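You operate a simulated robot arm through the tools that you are given. There is no shell and no other tool.

Carry out the task below with a simulated robot arm. There is one attempt and no reset: what you move stays moved.

JOB
Check the rack's coax plugs: both well crimped ones in the blue box, crushed one on the grey pad.
Fine: the uncrimped one stays in the rack; put the lid back on the box.

The check looks at the end state, three seconds after you hand in, the way a careful person would. Anything else that was tipped, shoved, dropped, spilled or broken makes it a failure. A push-on lid holds only when it is set on centred and level and pressed home; a screw cap is set on level and turned clockwise until tight.

ROBOT AND FRAMES
A 6-joint arm with a two-finger gripper, fixed in place. Base frame: the origin is at the foot of the arm, x ahead of it, y to its left, z up; the work surface is at about z = 800. Readings come in mm, rad, newtons and seconds.
With the tool pointing down near the work surface it reaches from about 100 to 700 mm from the base axis. Its first joint turns from -1.152 to 1.152 rad. Payload 2.45 kg.
The TCP is the grasp point between the finger pads, 30 mm short of the fingertips. In the tool frame z runs along the fingers and y along their closing line. The gripper opens to 106 mm. The gripper's body begins 79 mm behind the TCP.
Orientation is that of the tool frame in the base frame, as [roll, pitch, yaw] about the fixed x, y, z axes, in that order (R = Rz(yaw) Ry(pitch) Rx(roll)). With the fingers straight down and closing along the base's y, the tool's x points along the base's -x, its y along +y and its z along -z.

CONTROLS
- The arm moves only by the tool servo_tool. Its argument "deltas" is a list of rows, each a list of 3 entries, a list of its own where there are three numbers: the shift along the base's x, y, z in units of 500 mm (1.0 is 500 mm), then the turn, a rotation vector about the base's x, y, z in units of 90 degrees (1.0 is 90 degrees), then the opening, from 0 (shut) to 1 (fully open). In form: [[[tx, ty, tz], [rx, ry, rz], grip], ...]. A call has 1 to 20 rows; each row is the pose to reach, as a shift and turn from the pose commanded when the call began. A call with a number of a shift or a turn outside -1 to 1 is refused whole. Rows are played at 5 a second. More than 50 mm and 0.15 rad between two rows, or a gripper value outside its range, and nothing of the call is played. Where a pose cannot be reached the arm comes as near as it can. A force on the tool above 40 N (or 10 N above the force at the start of the call, whichever is more), or a blocked arm, ends the call early, and 0.2 s more pass. Each finger travels about 153 mm/s and halts on what it meets, pressing with about 40 N; the grip force reading is that of the motor and also rises with nothing between the fingers. The clock runs only during rows and for 0.2 s after the last one: add rows that repeat a pose to give the fingers time. It gives the time, the measured TCP pose, the force on the tool (base axes), the opening and the grip force at its end, in the units of the frame above (readings bear some noise), with the torque about the TCP (base axes, N m) and any sound that the robot's microphone picked up.
- Cameras (640 x 400 px; columns grow to the right, rows downward): "scene" is fixed at [55.1, 407.6, 1410.7]; the picture's right is [-0.80, -0.60, 0.00], its down [-0.31, 0.42, -0.85] and it looks along [0.51, -0.68, -0.52] (base axes); focal length 320 px, centre (320, 200). "wrist" rides on the gripper at [76, -2, -106] in the tool frame; the picture's right is [0.02, 1.00, 0.00], its down [-0.78, 0.02, -0.62] and it looks along [-0.62, 0.01, 0.78] (tool axes); focal length 247 px, centre (320, 200).
- grab_frame(camera): a new picture of that camera. The clock stands still meanwhile.
- probe_pixels(camera, pixels): for up to 12 pixels [column, row] of the newest picture of that camera ("zoom" is the newest enlarged one), the place [x, y, z] in the base frame of the surface seen there, good to about 2 mm. The clock stands still meanwhile.
- zoom(camera, box): a new picture of the part [left, top, right, bottom] of that camera's present view, enlarged. The clock stands still meanwhile.
- hand_in(): hands the job in; it is judged then, once.

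Leave the gripper open and the arm clear of the work at the hand-in unless told otherwise.

The tools are called after "Request:" by a JSON object that holds its "fn" and its "kwargs". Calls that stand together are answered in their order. servo_tool: Moves the arm, as the interface text tells. Its arguments: {"type":"object","properties":{"deltas":{"type":"array"}},"required":["deltas"]} The other tools are called the same way: grab_frame (camera) takes a picture; probe_pixels (camera, pixels) gives the place of the surface under pixels of a picture; zoom (camera, box) takes an enlarged picture of a part of a camera's view; hand_in () hands the job in.

At the start:

```text
clock: 0.0
ee_pos: [328.0, -39.4, 1102.3]
tcp_rot: [-3.141, 0.001, 3.141]
force: [0.1, 0.1, 0.6]
ft_torque: [0.01, 0.01, 0.0]
grip_width: 106.0
gripper_force: 0.1
```

scene: 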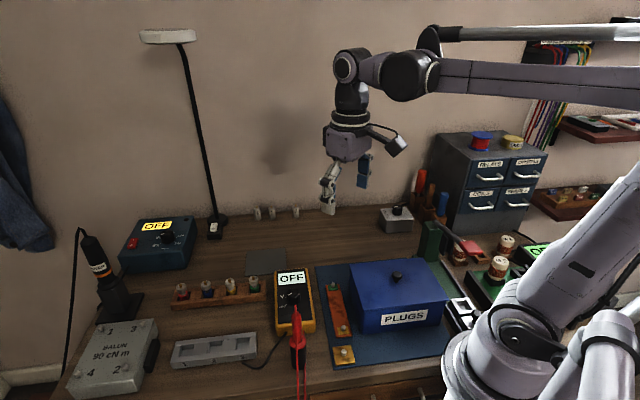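
wrist: 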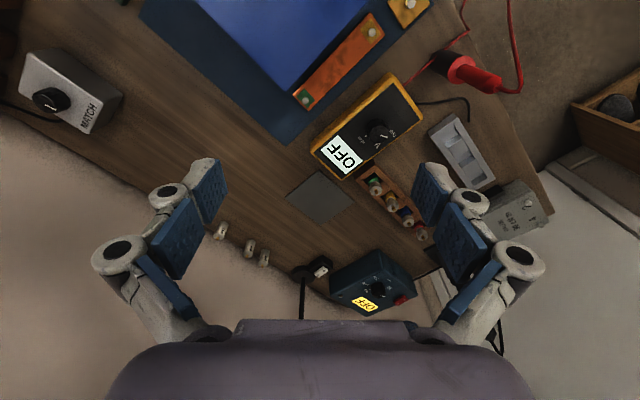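

I see the rack with four plugs around scene (220,288), the grey pad at about (265,262), and the blue box with PLUGS label and a knobbed lid at (397,295). I'll zoom in on the rack and the box to look closer.

Request:
{"fn": "zoom", "kwargs": {"camera": "scene", "box": [160, 240, 290, 321]}}

Request:
{"fn": "zoom", "kwargs": {"camera": "scene", "box": [310, 240, 470, 375]}}

Request:
{"fn": "zoom", "kwargs": {"camera": "wrist", "box": [280, 80, 480, 280]}}

```text
4.92 times, centred on (225, 280) of scene
```

zoom: 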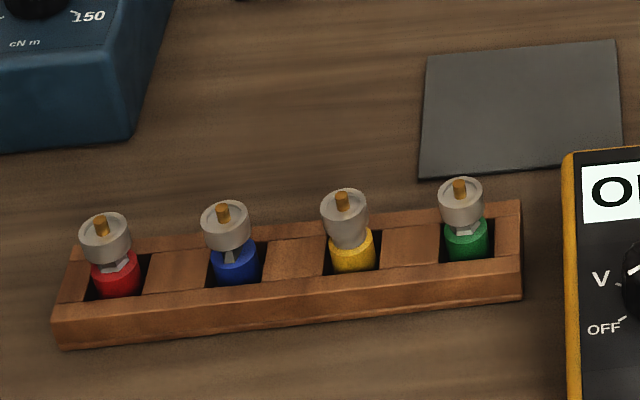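

```text
2.96 times, centred on (390, 308) of scene
```

zoom: 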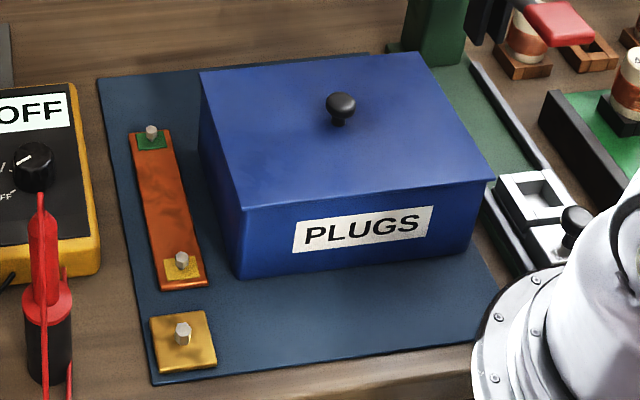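

```text
2.00 times, centred on (380, 180) of wrist
```

zoom: 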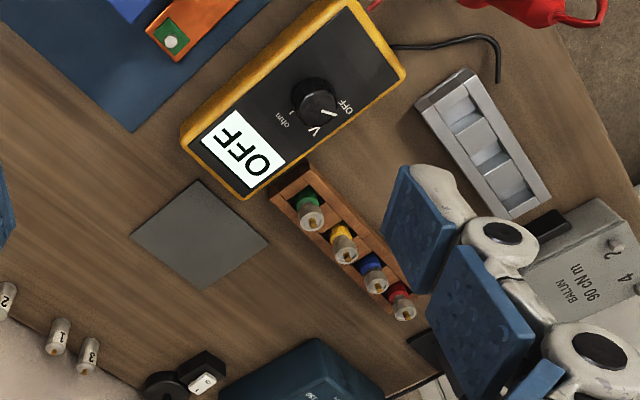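

The plugs differ in the neck between coloured sleeve and steel body. I'll probe positions of the plugs, rack, pad and box, first zooming tighter on the rack for detail.

Request:
{"fn": "zoom", "kwargs": {"camera": "scene", "box": [170, 270, 220, 301]}}

Request:
{"fn": "zoom", "kwargs": {"camera": "scene", "box": [220, 268, 270, 299]}}

Request:
{"fn": "probe_pixels", "kwargs": {"camera": "scene", "pixels": [[181, 285], [206, 283], [230, 281], [253, 278], [248, 273], [285, 270], [283, 250], [246, 255], [172, 302], [266, 291], [264, 282], [175, 293]]}}

Request:
{"fn": "grab_frame", "kwargs": {"camera": "scene"}}

```text
12.80 times, centred on (195, 286) of scene
```

zoom: 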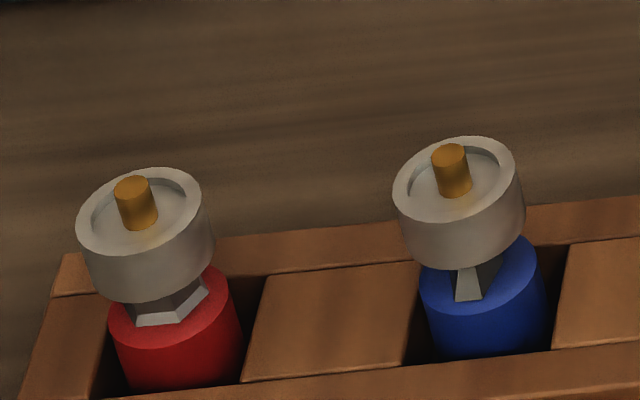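

```text
12.80 times, centred on (245, 284) of scene
```

zoom: 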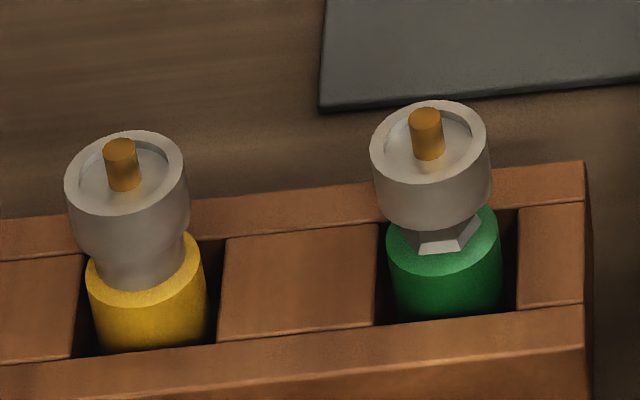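

```text
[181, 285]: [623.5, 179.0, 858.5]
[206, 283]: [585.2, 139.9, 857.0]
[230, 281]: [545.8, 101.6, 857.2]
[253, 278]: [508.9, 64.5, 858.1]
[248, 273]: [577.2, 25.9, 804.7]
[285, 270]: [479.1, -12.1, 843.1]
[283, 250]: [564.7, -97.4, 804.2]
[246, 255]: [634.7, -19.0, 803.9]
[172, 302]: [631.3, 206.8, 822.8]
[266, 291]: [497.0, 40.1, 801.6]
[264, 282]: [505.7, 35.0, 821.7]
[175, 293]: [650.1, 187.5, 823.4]
```

```text
taken
```

scene: 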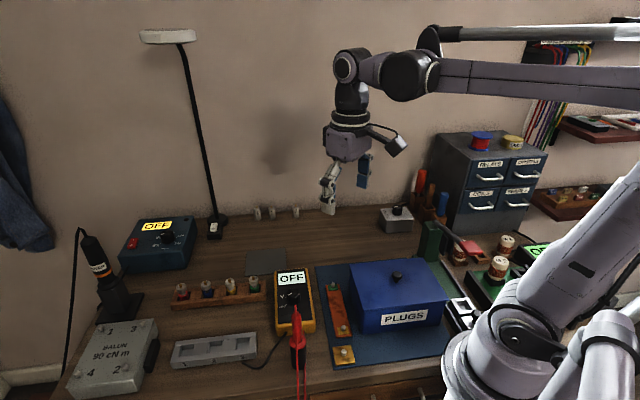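

Red and green show a hexagonal neck (well crimped), blue a thin flat neck (crushed), yellow a smooth round neck (uncrimped). Now I'll measure the box, lid, knob and pad.

Request:
{"fn": "probe_pixels", "kwargs": {"camera": "scene", "pixels": [[361, 263], [418, 258], [446, 298], [372, 309], [397, 275], [396, 282], [385, 322], [362, 329], [434, 320], [370, 285], [420, 280], [397, 300]]}}

Request:
{"fn": "zoom", "kwargs": {"camera": "scene", "box": [345, 250, 455, 340]}}

Request:
{"fn": "zoom", "kwargs": {"camera": "wrist", "box": [140, 0, 440, 160]}}

```text
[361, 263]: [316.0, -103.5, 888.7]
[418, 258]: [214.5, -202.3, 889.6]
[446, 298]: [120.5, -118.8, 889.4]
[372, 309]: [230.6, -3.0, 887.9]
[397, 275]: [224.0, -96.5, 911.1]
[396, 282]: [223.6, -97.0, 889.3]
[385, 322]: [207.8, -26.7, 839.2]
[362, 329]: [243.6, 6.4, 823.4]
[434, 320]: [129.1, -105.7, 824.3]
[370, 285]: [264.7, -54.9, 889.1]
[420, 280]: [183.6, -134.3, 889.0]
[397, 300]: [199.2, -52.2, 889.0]
```

```text
4.44 times, centred on (400, 295) of scene
```

zoom: 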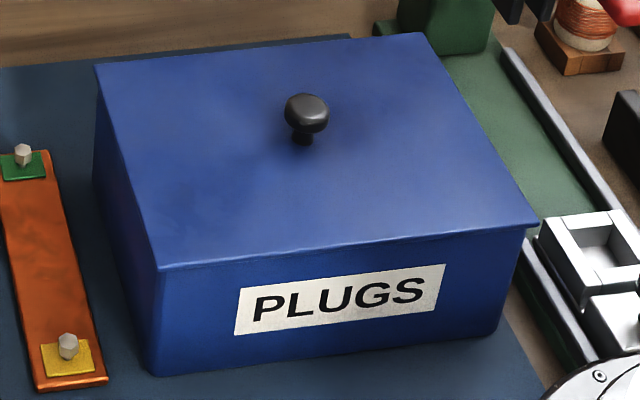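

```text
2.13 times, centred on (290, 80) of wrist
```

zoom: 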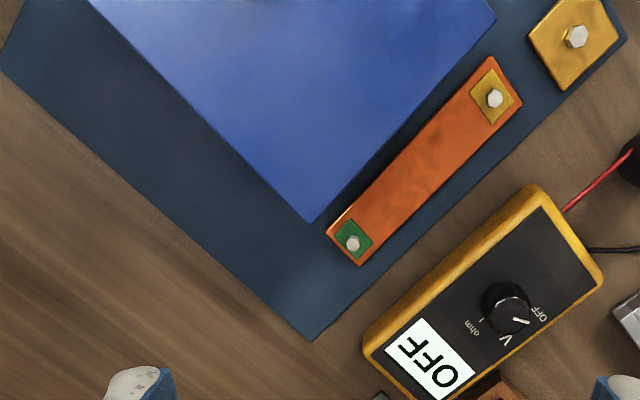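

The lid's top is at z≈889 with its knob near (222,-100). I'll map out free table space for parking the lid, plus pad and mat edges.

Request:
{"fn": "probe_pixels", "kwargs": {"camera": "scene", "pixels": [[317, 266], [422, 258], [330, 235], [290, 235], [350, 225], [382, 228], [296, 212], [258, 215], [247, 250], [284, 247], [247, 274], [286, 268]]}}

Request:
{"fn": "zoom", "kwargs": {"camera": "scene", "box": [230, 190, 450, 330]}}

```text
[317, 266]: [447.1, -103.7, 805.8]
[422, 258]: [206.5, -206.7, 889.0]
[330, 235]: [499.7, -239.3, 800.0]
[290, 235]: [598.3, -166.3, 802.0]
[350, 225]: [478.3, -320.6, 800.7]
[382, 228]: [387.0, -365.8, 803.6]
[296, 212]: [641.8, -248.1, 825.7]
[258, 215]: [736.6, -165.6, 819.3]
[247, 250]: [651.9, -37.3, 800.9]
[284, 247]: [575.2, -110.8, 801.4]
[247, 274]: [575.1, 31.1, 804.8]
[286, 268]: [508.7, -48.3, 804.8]
```

```text
2.86 times, centred on (340, 260) of scene
```

zoom: 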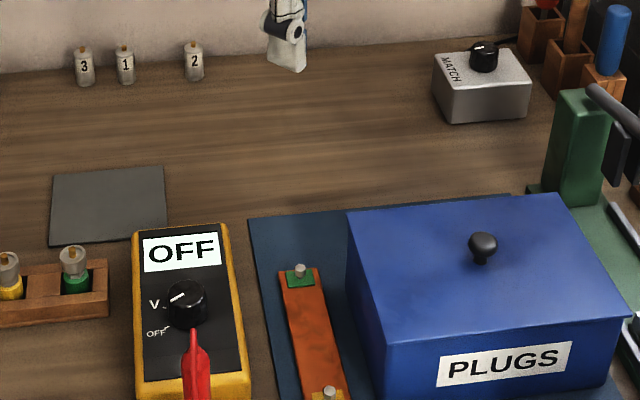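

Free wood around (490,-215) is clear of the pad, mat and MATCH box – good for the lid. Next I move above the box with a 45° turn so the closing line runs across the rack/box, then look with the wrist camera.

Request:
{"fn": "servo_tool", "kwargs": {"deltas": [[[-0.035, -0.021, -0.017], [0, 0, 0.08], 1], [[-0.07, -0.042, -0.034], [0, 0, 0.16], 1], [[-0.105, -0.063, -0.052], [0, 0, 0.24], 1], [[-0.14, -0.084, -0.07], [0, 0, 0.32], 1], [[-0.175, -0.105, -0.087], [0, 0, 0.41], 1], [[-0.214, -0.127, -0.104], [0, 0, 0.5], 1], [[-0.214, -0.127, -0.104], [0, 0, 0.5], 1]]}}

Request:
{"fn": "grab_frame", "kwargs": {"camera": "wrist"}}

Request:
{"fn": "grab_frame", "kwargs": {"camera": "scene"}}

```text
clock: 1.6
ee_pos: [218.6, -103.5, 1050.1]
tcp_rot: [-3.14, 0.002, -2.357]
force: [0.8, 0.8, 0.0]
ft_torque: [-0.05, -0.04, -0.02]
grip_width: 106.1
gripper_force: 0.0
```

```text
taken
```

wrist: 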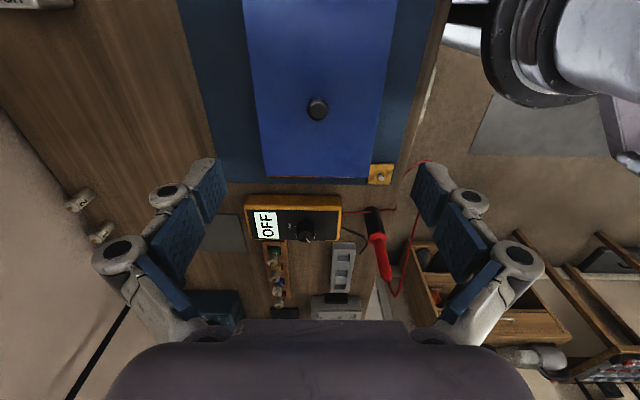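

```text
taken
```

scene: 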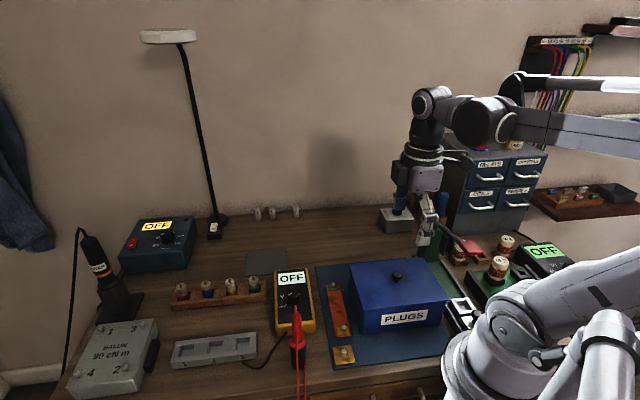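

Knob shows at wrist (318,108). I'll probe the knob, and the lid's edges in this view.

Request:
{"fn": "zoom", "kwargs": {"camera": "wrist", "box": [220, 0, 420, 200]}}

Request:
{"fn": "probe_pixels", "kwargs": {"camera": "wrist", "pixels": [[318, 108], [318, 100], [309, 108], [326, 108], [266, 174], [370, 174], [256, 90], [384, 90], [247, 5], [396, 5], [318, 174], [318, 116]]}}

```text
2.00 times, centred on (320, 100) of wrist
```

zoom: 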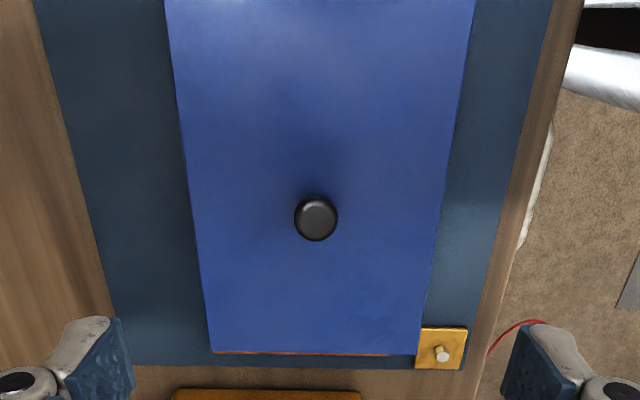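

```text
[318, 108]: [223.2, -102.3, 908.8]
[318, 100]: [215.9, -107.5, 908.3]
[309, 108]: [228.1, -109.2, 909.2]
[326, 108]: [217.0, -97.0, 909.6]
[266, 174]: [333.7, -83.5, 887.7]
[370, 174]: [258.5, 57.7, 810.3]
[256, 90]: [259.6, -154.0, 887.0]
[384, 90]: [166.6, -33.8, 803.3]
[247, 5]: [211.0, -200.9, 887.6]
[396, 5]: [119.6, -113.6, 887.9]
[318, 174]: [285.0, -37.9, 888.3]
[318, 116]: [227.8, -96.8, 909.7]
```

Knob centre reads about (222,-102.5), top z≈910, lid about 185×134 mm with its long side along the (+x,+y) diagonal. I'm already almost directly above; I'll descend to z≈950 and check the MATCH box position meanwhile.

Request:
{"fn": "servo_tool", "kwargs": {"deltas": [[[0.001, 0.0, -0.05], [0, 0, 0], 1], [[0.002, 0.001, -0.1], [0, 0, 0], 1], [[0.002, 0.001, -0.15], [0, 0, 0], 0.8], [[0.002, 0.001, -0.2], [0, 0, 0], 0.6], [[0.002, 0.001, -0.2], [0, 0, 0], 0.6]]}}

Request:
{"fn": "probe_pixels", "kwargs": {"camera": "scene", "pixels": [[379, 225], [380, 215], [388, 234], [411, 234], [395, 225], [350, 240], [310, 240], [340, 225]]}}

Request:
{"fn": "grab_frame", "kwargs": {"camera": "wrist"}}

Request:
{"fn": "grab_frame", "kwargs": {"camera": "scene"}}

```text
clock: 2.8
ee_pos: [220.6, -102.0, 949.3]
tcp_rot: [-3.14, 0.001, -2.356]
force: [0.4, -0.4, -0.3]
ft_torque: [0.02, -0.01, -0.04]
grip_width: 63.6
gripper_force: 0.0
```

```text
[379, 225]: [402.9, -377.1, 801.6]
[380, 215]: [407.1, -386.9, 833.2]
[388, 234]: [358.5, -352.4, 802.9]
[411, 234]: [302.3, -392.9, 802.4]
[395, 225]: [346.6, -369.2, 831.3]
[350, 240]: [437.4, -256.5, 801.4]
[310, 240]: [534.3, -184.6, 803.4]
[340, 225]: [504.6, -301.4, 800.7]
```

```text
taken
```

wrist: 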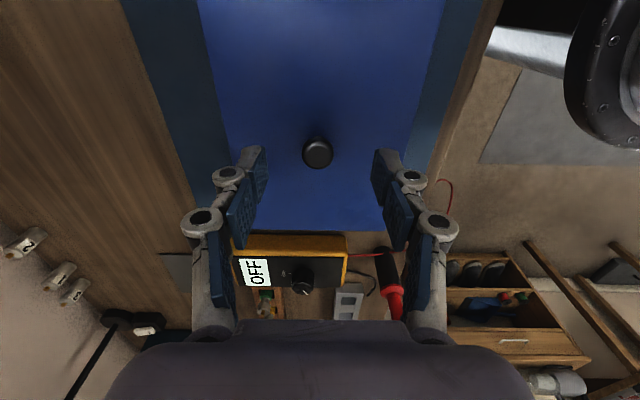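

```text
taken
```

scene: 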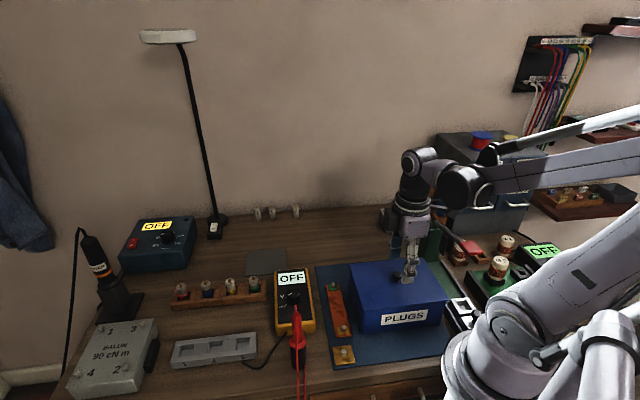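

The fingers straddle the knob well. Now down to TCP z≈923 (fingertips ≈4 mm above the lid) and close on the knob.

Request:
{"fn": "servo_tool", "kwargs": {"deltas": [[[0.0005, 0, -0.026], [0, 0, 0], 0.6], [[0.0005, 0, -0.053], [0, 0, 0], 0.5], [[0.0005, 0, -0.053], [0, 0, 0], 0.3], [[0.0005, 0, -0.053], [0, 0, 0], 0.1], [[0.0005, 0, -0.053], [0, 0, 0], 0.05], [[0.0005, 0, -0.053], [0, 0, 0], 0.05]]}}

Request:
{"fn": "grab_frame", "kwargs": {"camera": "wrist"}}

Request:
{"fn": "zoom", "kwargs": {"camera": "scene", "box": [345, 220, 465, 320]}}

```text
clock: 4.2
ee_pos: [220.8, -103.0, 923.5]
tcp_rot: [-3.141, 0.001, -2.357]
force: [-0.6, 0.6, -0.4]
ft_torque: [-0.01, -0.02, -0.02]
grip_width: 19.5
gripper_force: 39.8
```

```text
taken
```

wrist: 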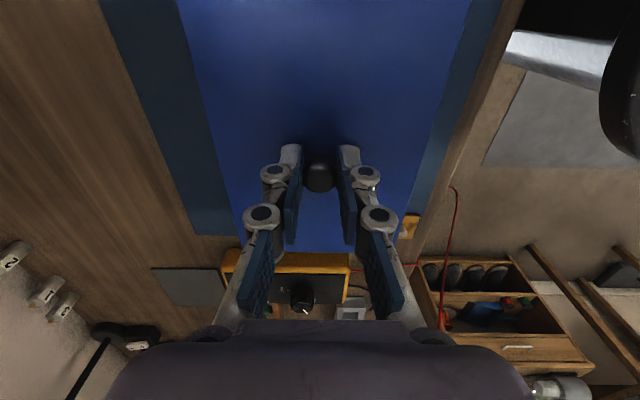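

```text
4.00 times, centred on (405, 270) of scene
```

zoom: 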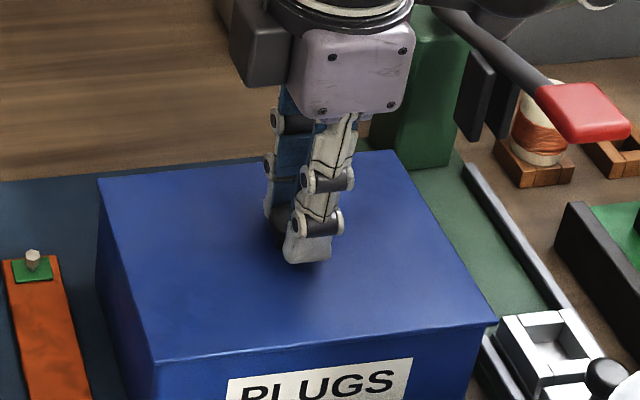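

Knob is held (19.5 mm, 39.8 N). Now lift straight up slowly to see whether the lid pulls off.

Request:
{"fn": "servo_tool", "kwargs": {"deltas": [[[0, 0, 0.004], [0, 0, 0], 0.05], [[0, 0, 0.008], [0, 0, 0], 0.05], [[0, 0, 0.012], [0, 0, 0], 0.05], [[0, 0, 0.016], [0, 0, 0], 0.05], [[0, 0, 0.024], [0, 0, 0], 0.05], [[0, 0, 0.04], [0, 0, 0], 0.05], [[0, 0, 0.06], [0, 0, 0], 0.05]]}}

Request:
{"fn": "grab_frame", "kwargs": {"camera": "wrist"}}

Request:
{"fn": "zoom", "kwargs": {"camera": "scene", "box": [335, 200, 475, 340]}}

```text
clock: 5.8
ee_pos: [221.9, -103.9, 954.4]
tcp_rot: [-3.14, 0.001, -2.36]
force: [-0.5, -0.2, 0.4]
ft_torque: [-0.02, -0.03, 0.02]
grip_width: 19.5
gripper_force: 40.1
```

```text
taken
```

wrist: 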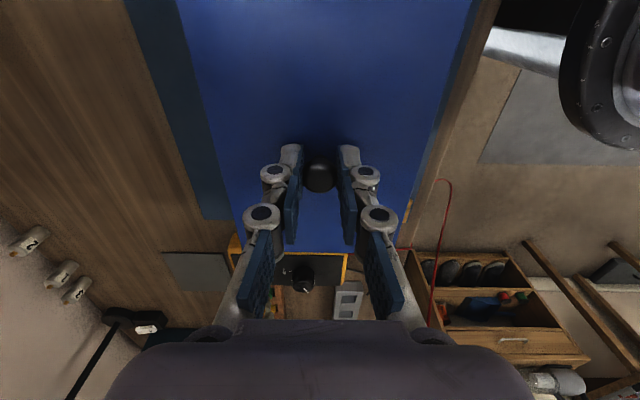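

```text
2.86 times, centred on (405, 270) of scene
```

zoom: 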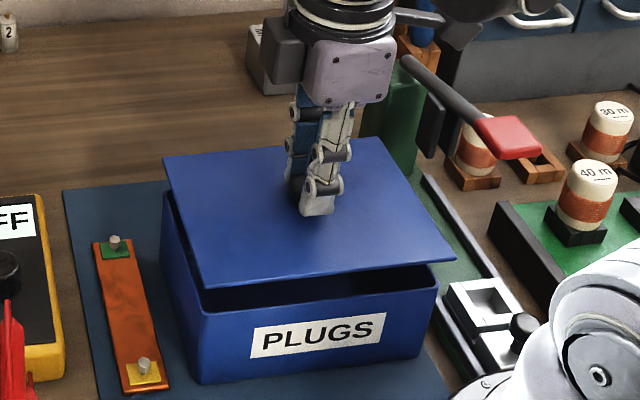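

The lid came free and level. Before carrying it, I'll probe the green post/lever and the box interior from the scene view to plan a clear path.

Request:
{"fn": "grab_frame", "kwargs": {"camera": "scene"}}

Request:
{"fn": "probe_pixels", "kwargs": {"camera": "scene", "pixels": [[424, 240], [432, 222], [440, 224], [455, 232], [472, 246], [428, 258]]}}

```text
taken
```

scene: 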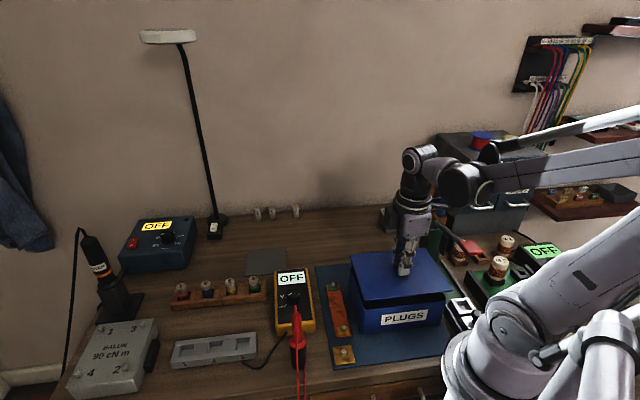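

```text
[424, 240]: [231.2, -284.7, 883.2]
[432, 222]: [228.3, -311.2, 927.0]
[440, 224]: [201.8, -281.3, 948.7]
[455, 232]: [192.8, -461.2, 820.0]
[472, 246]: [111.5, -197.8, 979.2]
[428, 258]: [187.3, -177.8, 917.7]
```

The lever post sits at (230,-290) and its red handle at (111,-198, 979); moving the lid up and away in +x is clear of them. I'll raise to z≈1000 and carry the lid to above (484,-223).

Request:
{"fn": "servo_tool", "kwargs": {"deltas": [[[0.0, 0, 0.03], [0, 0, 0], 0.05], [[0.01, 0, 0.06], [0, 0, 0], 0.05], [[0.04, -0.01, 0.092], [0, 0, 0], 0.05], [[0.08, -0.03, 0.092], [0, 0, 0], 0.05], [[0.13, -0.055, 0.092], [0, 0, 0], 0.05], [[0.18, -0.08, 0.092], [0, 0, 0], 0.05], [[0.23, -0.105, 0.092], [0, 0, 0], 0.05], [[0.28, -0.13, 0.092], [0, 0, 0], 0.05], [[0.33, -0.155, 0.092], [0, 0, 0], 0.05], [[0.38, -0.18, 0.092], [0, 0, 0], 0.05], [[0.43, -0.2, 0.092], [0, 0, 0], 0.05], [[0.48, -0.22, 0.092], [0, 0, 0], 0.05], [[0.51, -0.235, 0.092], [0, 0, 0], 0.05], [[0.524, -0.24, 0.092], [0, 0, 0], 0.05], [[0.524, -0.24, 0.092], [0, 0, 0], 0.05]]}}

Request:
{"fn": "grab_frame", "kwargs": {"camera": "scene"}}

Request:
{"fn": "grab_frame", "kwargs": {"camera": "wrist"}}

```text
clock: 9.0
ee_pos: [482.8, -223.6, 999.8]
tcp_rot: [-3.141, 0.003, -2.356]
force: [-0.4, 0.5, 0.4]
ft_torque: [0.0, 0.02, -0.03]
grip_width: 19.3
gripper_force: 39.9
```

```text
taken
```

scene: 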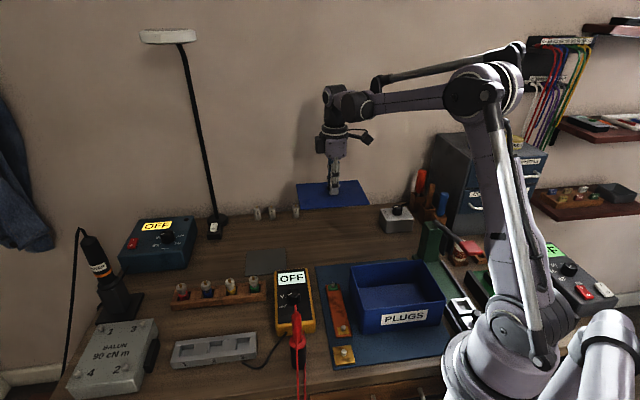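

```text
taken
```

wrist: 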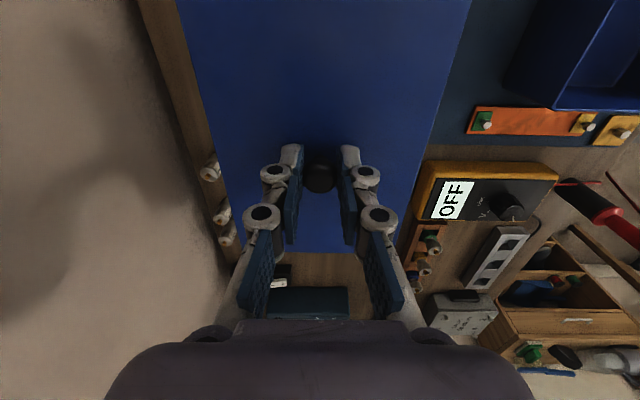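

The box is open and the lid hangs level over free wood. I'll zoom on the box interior and the lid's edge.

Request:
{"fn": "zoom", "kwargs": {"camera": "scene", "box": [335, 240, 455, 340]}}

Request:
{"fn": "probe_pixels", "kwargs": {"camera": "scene", "pixels": [[385, 295], [410, 290], [370, 285], [400, 275], [349, 267], [417, 260], [445, 296], [365, 308], [358, 275], [425, 275], [395, 300], [380, 275]]}}

Request:
{"fn": "zoom", "kwargs": {"camera": "scene", "box": [280, 160, 390, 230]}}

```text
4.00 times, centred on (395, 290) of scene
```

zoom: 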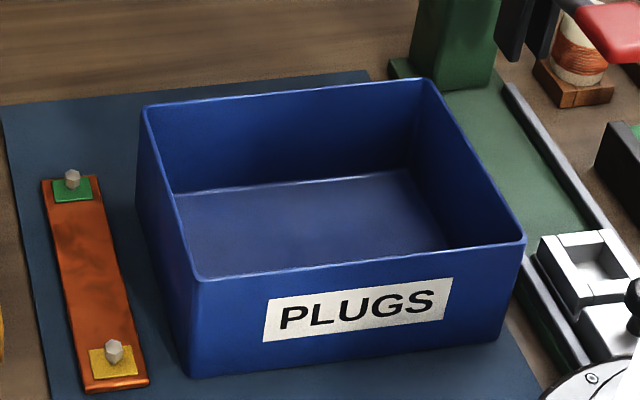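

```text
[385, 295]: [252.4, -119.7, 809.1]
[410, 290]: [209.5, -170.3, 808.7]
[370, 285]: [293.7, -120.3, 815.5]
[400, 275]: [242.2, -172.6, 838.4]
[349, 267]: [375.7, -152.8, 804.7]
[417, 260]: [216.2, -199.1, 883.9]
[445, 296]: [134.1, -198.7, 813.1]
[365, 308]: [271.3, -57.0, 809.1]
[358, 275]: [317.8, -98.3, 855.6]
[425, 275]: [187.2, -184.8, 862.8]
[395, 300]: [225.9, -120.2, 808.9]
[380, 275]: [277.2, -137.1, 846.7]
```

```text
5.71 times, centred on (335, 195) of scene
```

zoom: 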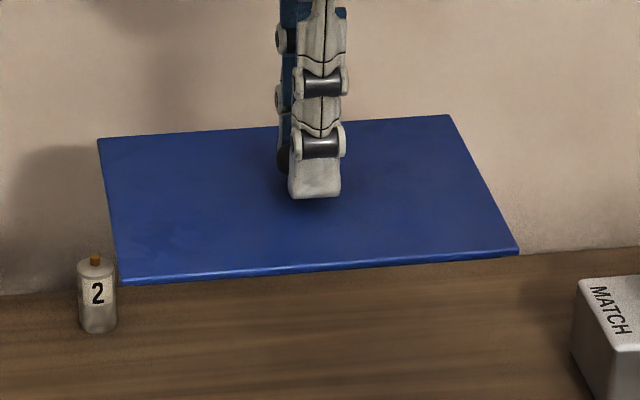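

Box is empty, floor z≈809, rim z≈885. Lid is a thin plate. I'll lower it to TCP z≈862 and look for any lip beneath it.

Request:
{"fn": "servo_tool", "kwargs": {"deltas": [[[0, 0, -0.04], [0, 0, 0], 0.05], [[0, 0, -0.09], [0, 0, 0], 0.05], [[0, 0, -0.15], [0, 0, 0], 0.05], [[0, 0, -0.2], [0, 0, 0], 0.05], [[0, 0, -0.24], [0, 0, 0], 0.05], [[0, 0, -0.265], [0, 0, 0], 0.05], [[0, 0, -0.276], [0, 0, 0], 0.05], [[0, 0, -0.276], [0, 0, 0], 0.05]]}}

Request:
{"fn": "zoom", "kwargs": {"camera": "scene", "box": [270, 180, 410, 270]}}

```text
clock: 10.8
ee_pos: [482.0, -222.9, 862.1]
tcp_rot: [-3.14, 0.003, -2.358]
force: [0.7, 0.9, -0.6]
ft_torque: [0.01, 0.01, -0.01]
grip_width: 19.0
gripper_force: 40.5
```

```text
4.44 times, centred on (340, 225) of scene
```

zoom: 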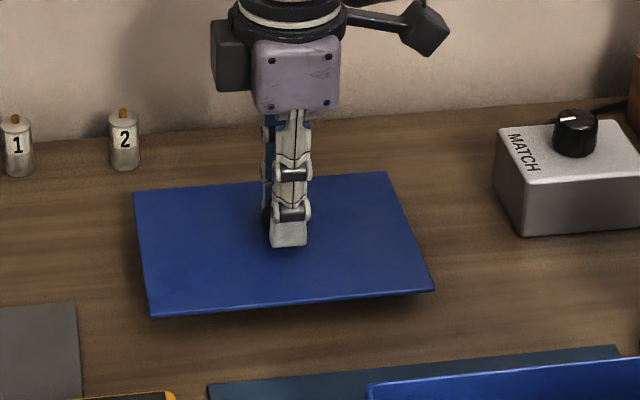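

Nothing unexpected; the lid hovers about 20 mm off the wood. Lowering in 2 mm steps, watching force.

Request:
{"fn": "servo_tool", "kwargs": {"deltas": [[[0, 0, -0.004], [0, 0, 0], 0.05], [[0, 0, -0.008], [0, 0, 0], 0.05], [[0, 0, -0.012], [0, 0, 0], 0.05], [[0, 0, -0.016], [0, 0, 0], 0.05], [[0, 0, -0.02], [0, 0, 0], 0.05], [[0, 0, -0.024], [0, 0, 0], 0.05], [[0, 0, -0.024], [0, 0, 0], 0.05]]}}

Request:
{"fn": "zoom", "kwargs": {"camera": "scene", "box": [270, 180, 410, 270]}}

```text
clock: 12.4
ee_pos: [483.1, -223.0, 848.4]
tcp_rot: [-3.14, 0.002, -2.357]
force: [-0.2, -0.4, 0.1]
ft_torque: [-0.01, 0.02, 0.04]
grip_width: 19.3
gripper_force: 40.0
```

```text
4.44 times, centred on (340, 225) of scene
```

zoom: 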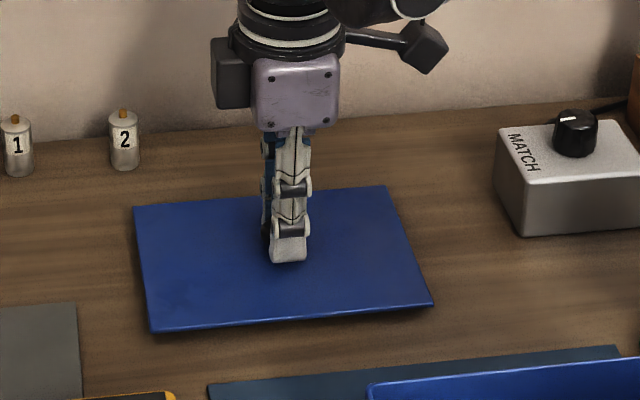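

Still no contact and a thin shadow gap remains. Continuing down with 1 mm steps.

Request:
{"fn": "servo_tool", "kwargs": {"deltas": [[[0, 0, -0.002], [0, 0, 0], 0.05], [[0, 0, -0.004], [0, 0, 0], 0.05], [[0, 0, -0.006], [0, 0, 0], 0.05], [[0, 0, -0.008], [0, 0, 0], 0.05], [[0, 0, -0.01], [0, 0, 0], 0.05], [[0, 0, -0.01], [0, 0, 0], 0.05]]}}

Request:
{"fn": "zoom", "kwargs": {"camera": "scene", "box": [270, 180, 410, 270]}}

```text
clock: 13.8
ee_pos: [481.2, -223.0, 844.4]
tcp_rot: [-3.14, 0.002, -2.36]
force: [0.3, -1.3, 0.2]
ft_torque: [0.0, -0.01, -0.04]
grip_width: 19.2
gripper_force: 39.9
```

```text
4.44 times, centred on (340, 225) of scene
```

zoom: 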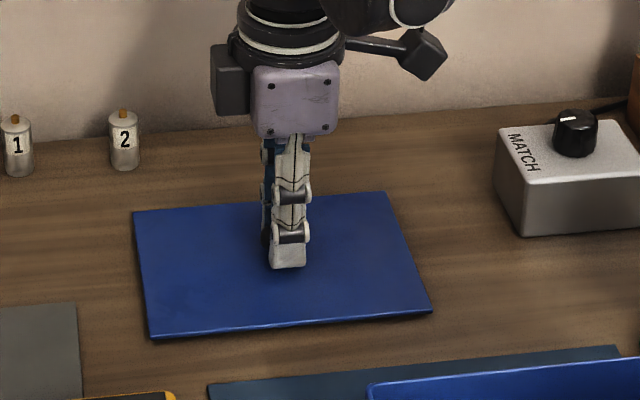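

Request:
{"fn": "servo_tool", "kwargs": {"deltas": [[[0, 0, -0.002], [0, 0, 0], 0.05], [[0, 0, -0.004], [0, 0, 0], 0.05], [[0, 0, -0.006], [0, 0, 0], 0.05], [[0, 0, -0.006], [0, 0, 0], 0.05]]}}

Request:
{"fn": "probe_pixels", "kwargs": {"camera": "scene", "pixels": [[320, 240], [350, 240], [345, 255]]}}

```text
clock: 14.8
ee_pos: [482.5, -222.6, 842.8]
tcp_rot: [-3.139, 0.002, -2.359]
force: [-0.7, -0.1, 29.5]
ft_torque: [0.11, -0.1, 0.02]
grip_width: 19.4
gripper_force: 40.2
```

```text
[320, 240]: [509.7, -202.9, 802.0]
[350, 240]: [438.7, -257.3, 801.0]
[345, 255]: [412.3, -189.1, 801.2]
```

Contact (29.5 N): the lid is on the table at TCP z≈843. I ease up 1 mm, release and rise.

Request:
{"fn": "servo_tool", "kwargs": {"deltas": [[[0, 0, 0.002], [0, 0, 0], 0.05], [[0, 0, 0.002], [0, 0, 0], 0.2], [[0, 0, 0.002], [0, 0, 0], 0.4], [[0, 0, 0.002], [0, 0, 0], 0.5], [[0, 0, 0.03], [0, 0, 0], 0.5], [[0, 0, 0.09], [0, 0, 0], 0.5], [[0, 0, 0.18], [0, 0, 0], 0.5], [[0, 0, 0.27], [0, 0, 0], 0.5], [[0, 0, 0.316], [0, 0, 0], 0.5], [[0, 0, 0.316], [0, 0, 0], 0.5]]}}

Request:
{"fn": "grab_frame", "kwargs": {"camera": "wrist"}}

Request:
{"fn": "grab_frame", "kwargs": {"camera": "scene"}}

```text
clock: 17.0
ee_pos: [482.1, -223.6, 1001.2]
tcp_rot: [-3.14, 0.001, -2.358]
force: [0.6, -0.1, -0.7]
ft_torque: [0.01, 0.01, 0.0]
grip_width: 53.1
gripper_force: 0.0
```

```text
taken
```

wrist: 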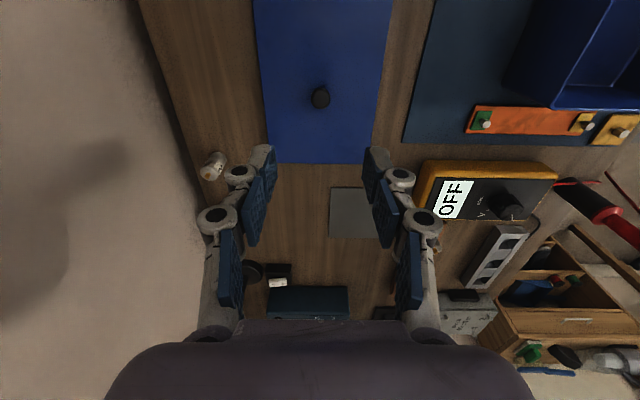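

```text
taken
```

scene: 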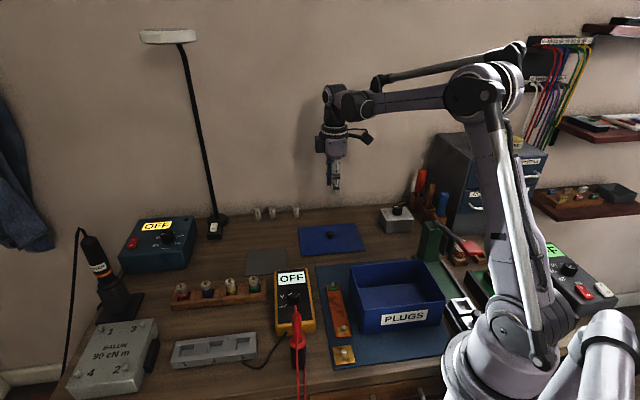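

Lid is parked flat and clear. Now over to the green plug (509,64) at z≈960 for a close look at all four necks from another side.

Request:
{"fn": "servo_tool", "kwargs": {"deltas": [[[0.004, 0.05, 0], [0, 0, 0], 0.5], [[0.01, 0.12, 0], [0, 0, 0], 0.5], [[0.016, 0.2, -0.01], [0, 0, 0], 0.5], [[0.024, 0.28, -0.02], [0, 0, 0], 0.5], [[0.032, 0.36, -0.04], [0, 0, 0], 0.5], [[0.04, 0.44, -0.06], [0, 0, 0], 0.5], [[0.046, 0.52, -0.08], [0, 0, 0], 0.5], [[0.0495, 0.574, -0.08], [0, 0, 0], 0.5], [[0.0495, 0.574, -0.08], [0, 0, 0], 0.5]]}}

Request:
{"fn": "grab_frame", "kwargs": {"camera": "wrist"}}

Request:
{"fn": "zoom", "kwargs": {"camera": "wrist", "box": [240, 120, 400, 280]}}

Request:
{"fn": "grab_frame", "kwargs": {"camera": "scene"}}

```text
clock: 19.0
ee_pos: [507.0, 63.5, 959.2]
tcp_rot: [-3.14, 0.002, -2.359]
force: [0.6, 0.0, -0.2]
ft_torque: [0.0, 0.0, 0.02]
grip_width: 53.1
gripper_force: 0.0
```

```text
taken
```

wrist: 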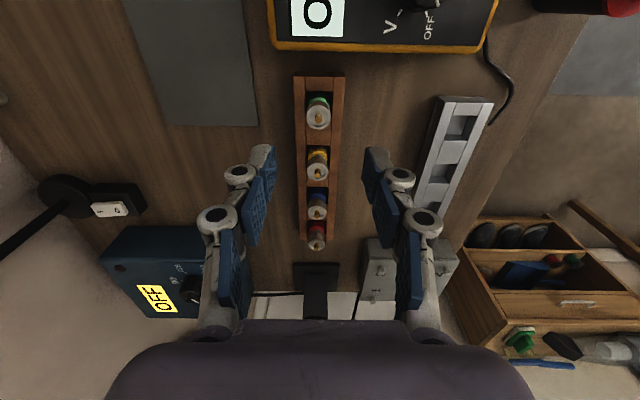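

```text
2.50 times, centred on (320, 200) of wrist
```

zoom: 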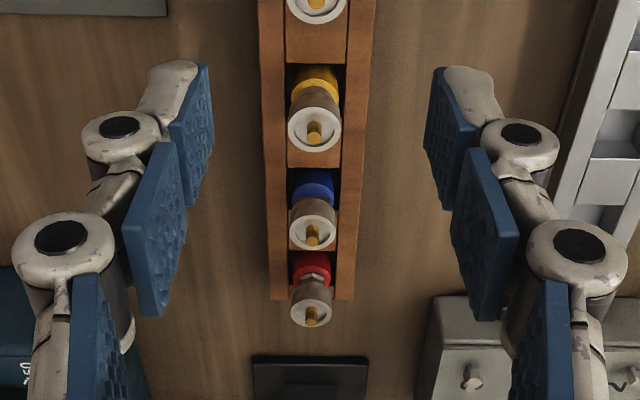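

```text
taken
```

scene: 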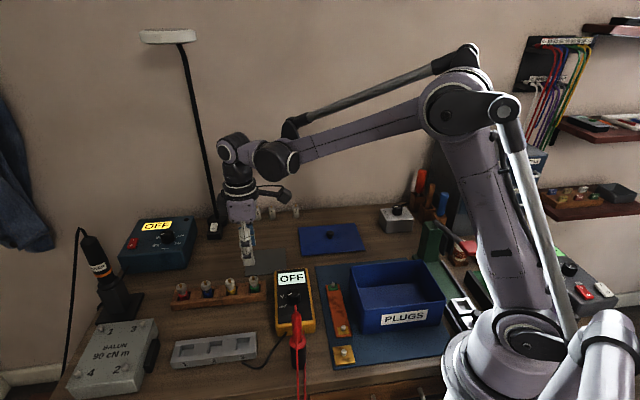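

Let me zoom closely onto each plug from both cameras and probe heights of head, neck and sleeve.

Request:
{"fn": "zoom", "kwargs": {"camera": "wrist", "box": [290, 80, 350, 140]}}

Request:
{"fn": "zoom", "kwargs": {"camera": "wrist", "box": [280, 180, 350, 250]}}

Request:
{"fn": "zoom", "kwargs": {"camera": "scene", "box": [232, 265, 277, 310]}}

Request:
{"fn": "probe_pixels", "kwargs": {"camera": "zoom", "pixels": [[290, 90], [290, 200], [300, 300], [300, 350], [100, 330], [290, 265], [230, 170], [355, 170], [200, 250]]}}

```text
6.67 times, centred on (320, 110) of wrist
```

zoom: 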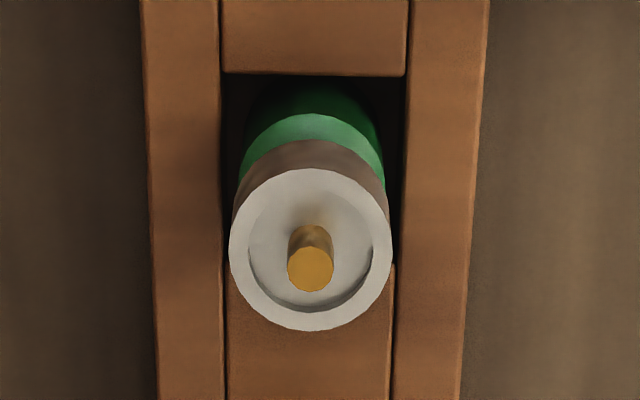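

```text
5.71 times, centred on (315, 215) of wrist
```

zoom: 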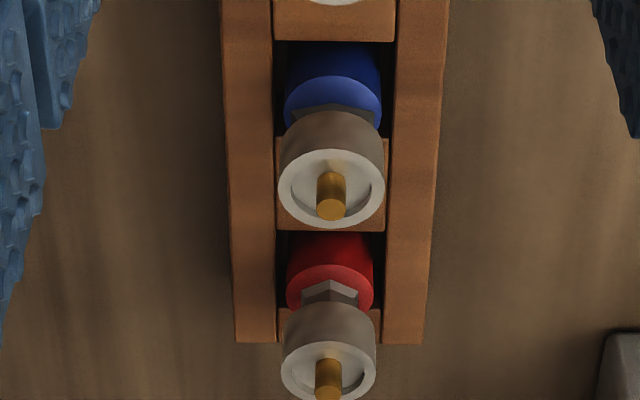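

```text
8.89 times, centred on (254, 288) of scene
```

zoom: 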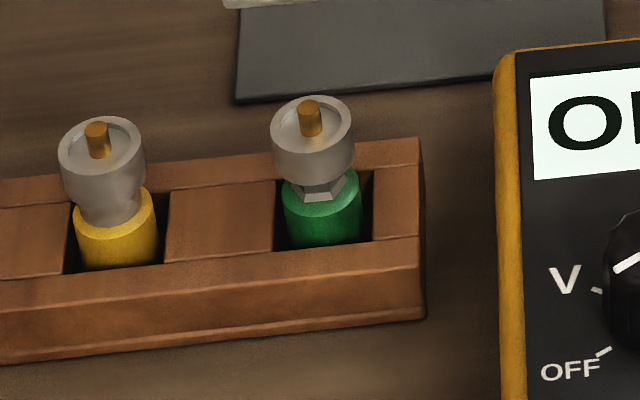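

```text
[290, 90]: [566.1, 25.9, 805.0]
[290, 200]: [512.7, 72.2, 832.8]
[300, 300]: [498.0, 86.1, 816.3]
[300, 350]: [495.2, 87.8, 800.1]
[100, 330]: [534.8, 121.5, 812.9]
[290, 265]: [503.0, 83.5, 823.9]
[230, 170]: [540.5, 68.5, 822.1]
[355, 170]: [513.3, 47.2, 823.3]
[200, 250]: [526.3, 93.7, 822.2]
```

Red and green show the same hexagonal crimp, blue is flattened to a plate, yellow is plain round. Now I'll get precise head centres via wrist probes (green pin at wrist (318,120), etc).

Request:
{"fn": "probe_pixels", "kwargs": {"camera": "wrist", "pixels": [[308, 117], [329, 117], [318, 108], [318, 127], [318, 122], [309, 170], [326, 170], [318, 163], [318, 178]]}}

Request:
{"fn": "zoom", "kwargs": {"camera": "scene", "box": [232, 265, 277, 310]}}

Request:
{"fn": "probe_pixels", "kwargs": {"camera": "zoom", "pixels": [[308, 103], [308, 148], [308, 165], [308, 178], [318, 194], [320, 208], [320, 235], [285, 125], [335, 120]]}}

```text
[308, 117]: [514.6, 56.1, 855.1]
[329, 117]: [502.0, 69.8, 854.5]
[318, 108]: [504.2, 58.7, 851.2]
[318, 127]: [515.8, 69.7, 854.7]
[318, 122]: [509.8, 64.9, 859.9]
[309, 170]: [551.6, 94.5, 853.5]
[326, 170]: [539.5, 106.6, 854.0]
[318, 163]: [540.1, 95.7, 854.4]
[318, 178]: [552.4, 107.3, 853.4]
```

```text
8.89 times, centred on (254, 288) of scene
```

zoom: 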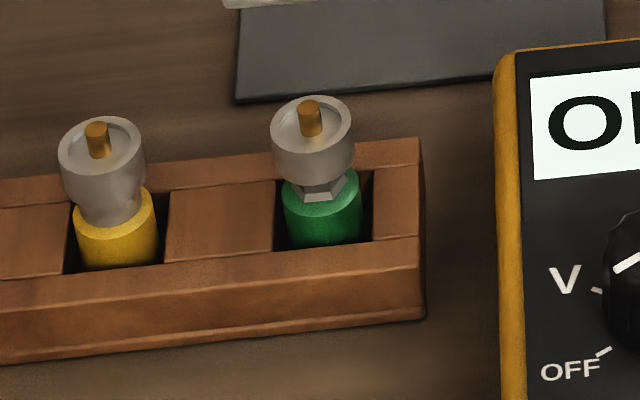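

```text
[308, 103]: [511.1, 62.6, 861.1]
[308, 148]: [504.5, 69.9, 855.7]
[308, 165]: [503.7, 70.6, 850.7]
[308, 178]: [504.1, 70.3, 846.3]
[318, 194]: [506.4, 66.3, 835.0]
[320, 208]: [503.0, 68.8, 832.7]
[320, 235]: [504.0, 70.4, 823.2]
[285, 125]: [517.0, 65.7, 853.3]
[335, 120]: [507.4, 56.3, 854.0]
```

Green head centre ≈ (509,63.7), head spans z 843–855, sleeve top 833. I'll descend to TCP z≈868 (fingertips ~838, well above the rails at 823) and close.

Request:
{"fn": "servo_tool", "kwargs": {"deltas": [[[0.0034, -0.0004, -0.04], [0, 0, 0], 0.5], [[0.0034, -0.0004, -0.09], [0, 0, 0], 0.5], [[0.0034, -0.0004, -0.14], [0, 0, 0], 0.5], [[0.0034, -0.0004, -0.17], [0, 0, 0], 0.5], [[0.0034, -0.0004, -0.184], [0, 0, 0], 0.5], [[0.0034, -0.0004, -0.184], [0, 0, 0], 0.5]]}}

Request:
{"fn": "grab_frame", "kwargs": {"camera": "wrist"}}

Request:
{"fn": "zoom", "kwargs": {"camera": "scene", "box": [200, 220, 310, 320]}}

```text
clock: 20.4
ee_pos: [509.8, 63.7, 868.6]
tcp_rot: [-3.141, 0.0, -2.357]
force: [0.5, -0.1, -0.4]
ft_torque: [-0.01, -0.03, 0.0]
grip_width: 53.0
gripper_force: 0.1
```

```text
taken
```

wrist: 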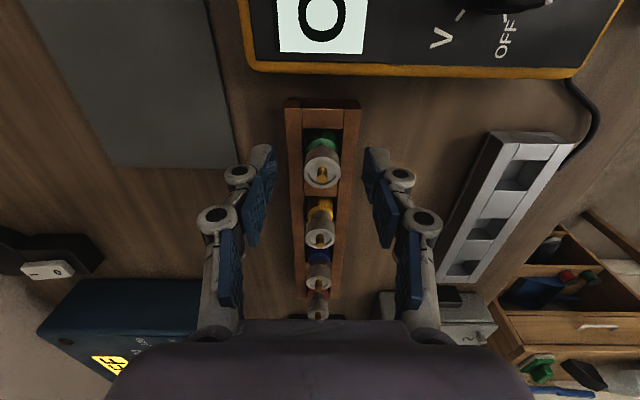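

```text
4.00 times, centred on (255, 270) of scene
```

zoom: 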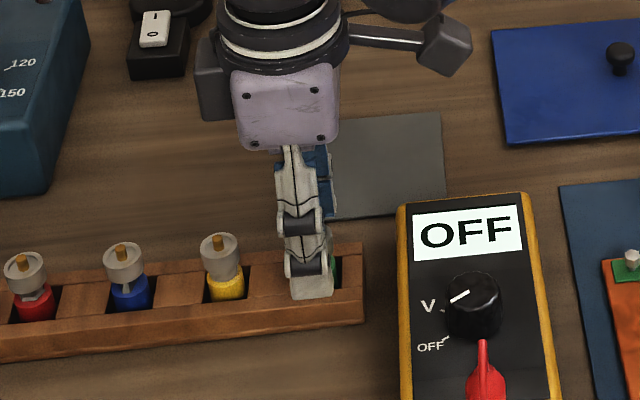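

Plug sits centred between the fingers. Close the gripper.

Request:
{"fn": "servo_tool", "kwargs": {"deltas": [[[0, 0, 0], [0, 0, 0], 0.35], [[0, 0, 0], [0, 0, 0], 0.2], [[0, 0, 0], [0, 0, 0], 0.1], [[0, 0, 0], [0, 0, 0], 0.1]]}}

Request:
{"fn": "grab_frame", "kwargs": {"camera": "wrist"}}

Request:
{"fn": "zoom", "kwargs": {"camera": "scene", "box": [200, 220, 310, 320]}}

```text
clock: 21.4
ee_pos: [510.7, 62.8, 868.1]
tcp_rot: [-3.141, 0.002, -2.36]
force: [-0.7, 0.0, -0.7]
ft_torque: [0.02, 0.02, -0.02]
grip_width: 18.9
gripper_force: 39.8
```

```text
taken
```

wrist: 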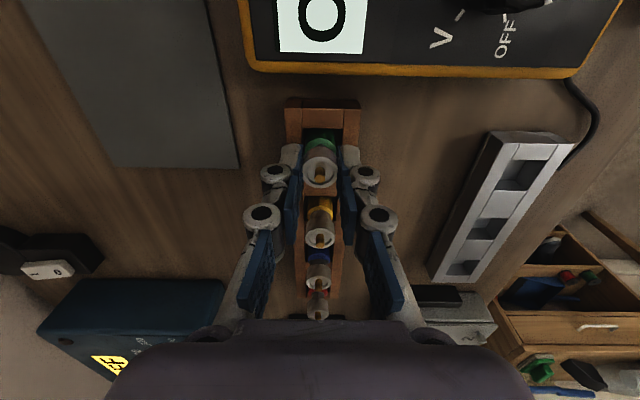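

```text
4.00 times, centred on (255, 270) of scene
```

zoom: 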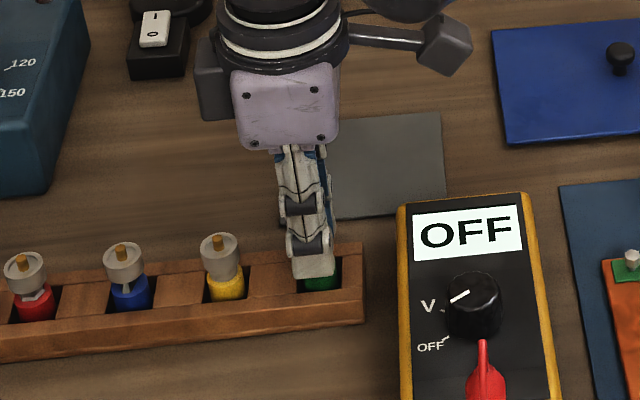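

Green head is gripped (18.9 mm, 40 N). Lifting it straight up slowly, then look.

Request:
{"fn": "servo_tool", "kwargs": {"deltas": [[[0, 0, 0.01], [0, 0, 0], 0.1], [[0, 0, 0.025], [0, 0, 0], 0.1], [[0, 0, 0.045], [0, 0, 0], 0.1], [[0, 0, 0.07], [0, 0, 0], 0.1], [[0, 0, 0.1], [0, 0, 0], 0.1], [[0, 0, 0.14], [0, 0, 0], 0.1], [[0, 0, 0.18], [0, 0, 0], 0.1], [[0, 0, 0.22], [0, 0, 0], 0.1], [[0, 0, 0.22], [0, 0, 0], 0.1]]}}

Request:
{"fn": "zoom", "kwargs": {"camera": "scene", "box": [160, 180, 310, 320]}}

Request:
{"fn": "zoom", "kwargs": {"camera": "wrist", "box": [260, 100, 380, 220]}}

```text
clock: 23.4
ee_pos: [510.7, 62.9, 977.7]
tcp_rot: [-3.139, 0.002, -2.358]
force: [-0.3, 0.2, 0.9]
ft_torque: [0.01, 0.01, -0.03]
grip_width: 19.0
gripper_force: 39.3
```

```text
2.86 times, centred on (235, 250) of scene
```

zoom: 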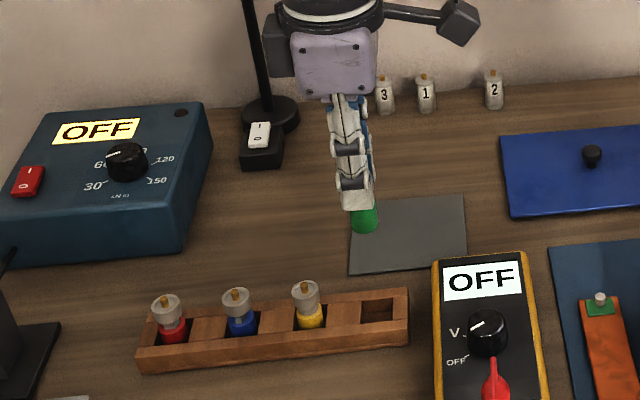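

```text
3.33 times, centred on (320, 160) of wrist
```

zoom: 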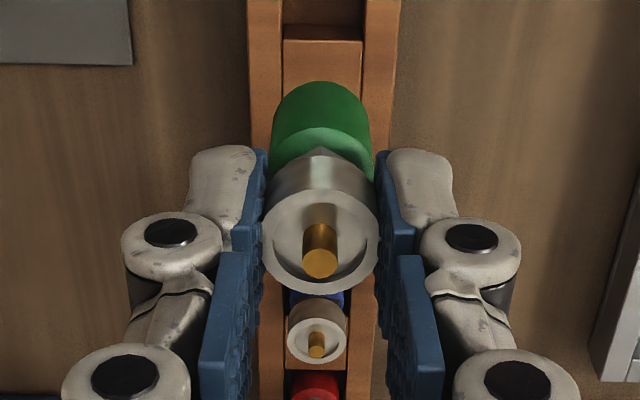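

Held upright. I'll probe the sleeve's bottom to know its height below the TCP.

Request:
{"fn": "grab_frame", "kwargs": {"camera": "scene"}}

Request:
{"fn": "zoom", "kwargs": {"camera": "scene", "box": [235, 235, 265, 270]}}

Request:
{"fn": "probe_pixels", "kwargs": {"camera": "scene", "pixels": [[250, 254], [250, 257], [250, 259], [250, 260], [250, 261], [250, 262], [252, 290], [257, 287]]}}

```text
taken
```

scene: 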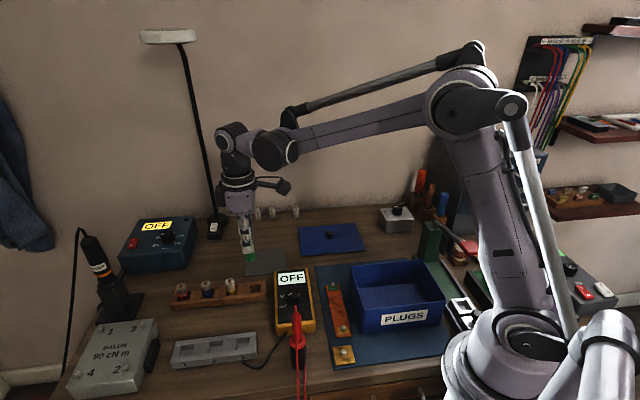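

```text
11.43 times, centred on (250, 252) of scene
```

zoom: 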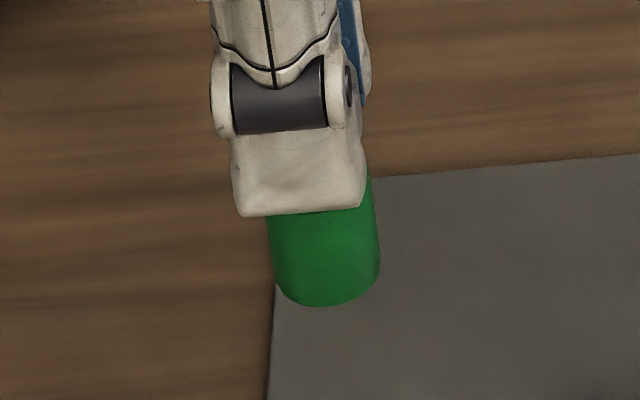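

```text
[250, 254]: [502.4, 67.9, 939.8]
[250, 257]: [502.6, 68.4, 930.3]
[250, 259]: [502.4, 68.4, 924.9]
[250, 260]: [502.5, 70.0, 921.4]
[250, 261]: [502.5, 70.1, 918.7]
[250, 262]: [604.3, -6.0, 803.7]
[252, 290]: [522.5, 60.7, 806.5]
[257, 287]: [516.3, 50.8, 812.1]
```

Sleeve bottom is 61 mm below the TCP. The box floor is z≈809, so release near TCP z≈871. I'll carry it at z≈985 to above (261,-63) in the box.

Request:
{"fn": "servo_tool", "kwargs": {"deltas": [[[-0.02, -0.01, 0.01], [0, 0, 0], 0.1], [[-0.06, -0.03, 0.015], [0, 0, 0], 0.1], [[-0.12, -0.06, 0.015], [0, 0, 0], 0.1], [[-0.18, -0.09, 0.015], [0, 0, 0], 0.1], [[-0.24, -0.12, 0.015], [0, 0, 0], 0.1], [[-0.3, -0.152, 0.015], [0, 0, 0], 0.1], [[-0.36, -0.183, 0.015], [0, 0, 0], 0.1], [[-0.42, -0.214, 0.015], [0, 0, 0], 0.1], [[-0.47, -0.24, 0.015], [0, 0, 0], 0.1], [[-0.497, -0.253, 0.015], [0, 0, 0], 0.1], [[-0.497, -0.253, 0.015], [0, 0, 0], 0.1]]}}

Request:
{"fn": "grab_frame", "kwargs": {"camera": "scene"}}

Request:
{"fn": "grab_frame", "kwargs": {"camera": "wrist"}}

```text
clock: 25.8
ee_pos: [260.5, -63.8, 984.7]
tcp_rot: [-3.139, 0.004, -2.356]
force: [-0.1, -0.5, 0.2]
ft_torque: [-0.03, -0.02, -0.02]
grip_width: 19.3
gripper_force: 40.3
```

```text
taken
```

scene: 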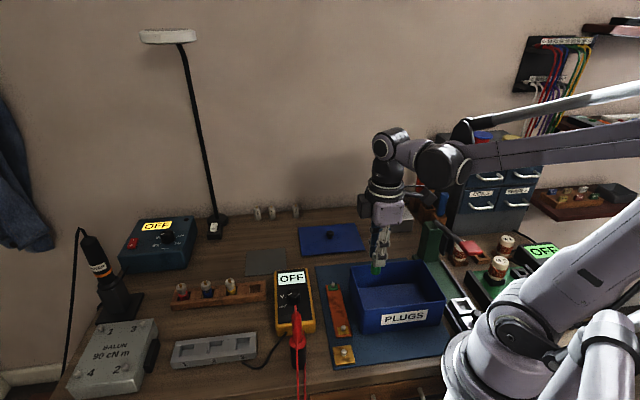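

```text
taken
```

wrist: 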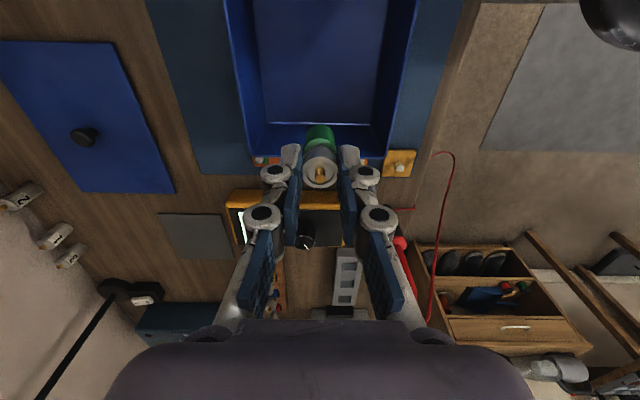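

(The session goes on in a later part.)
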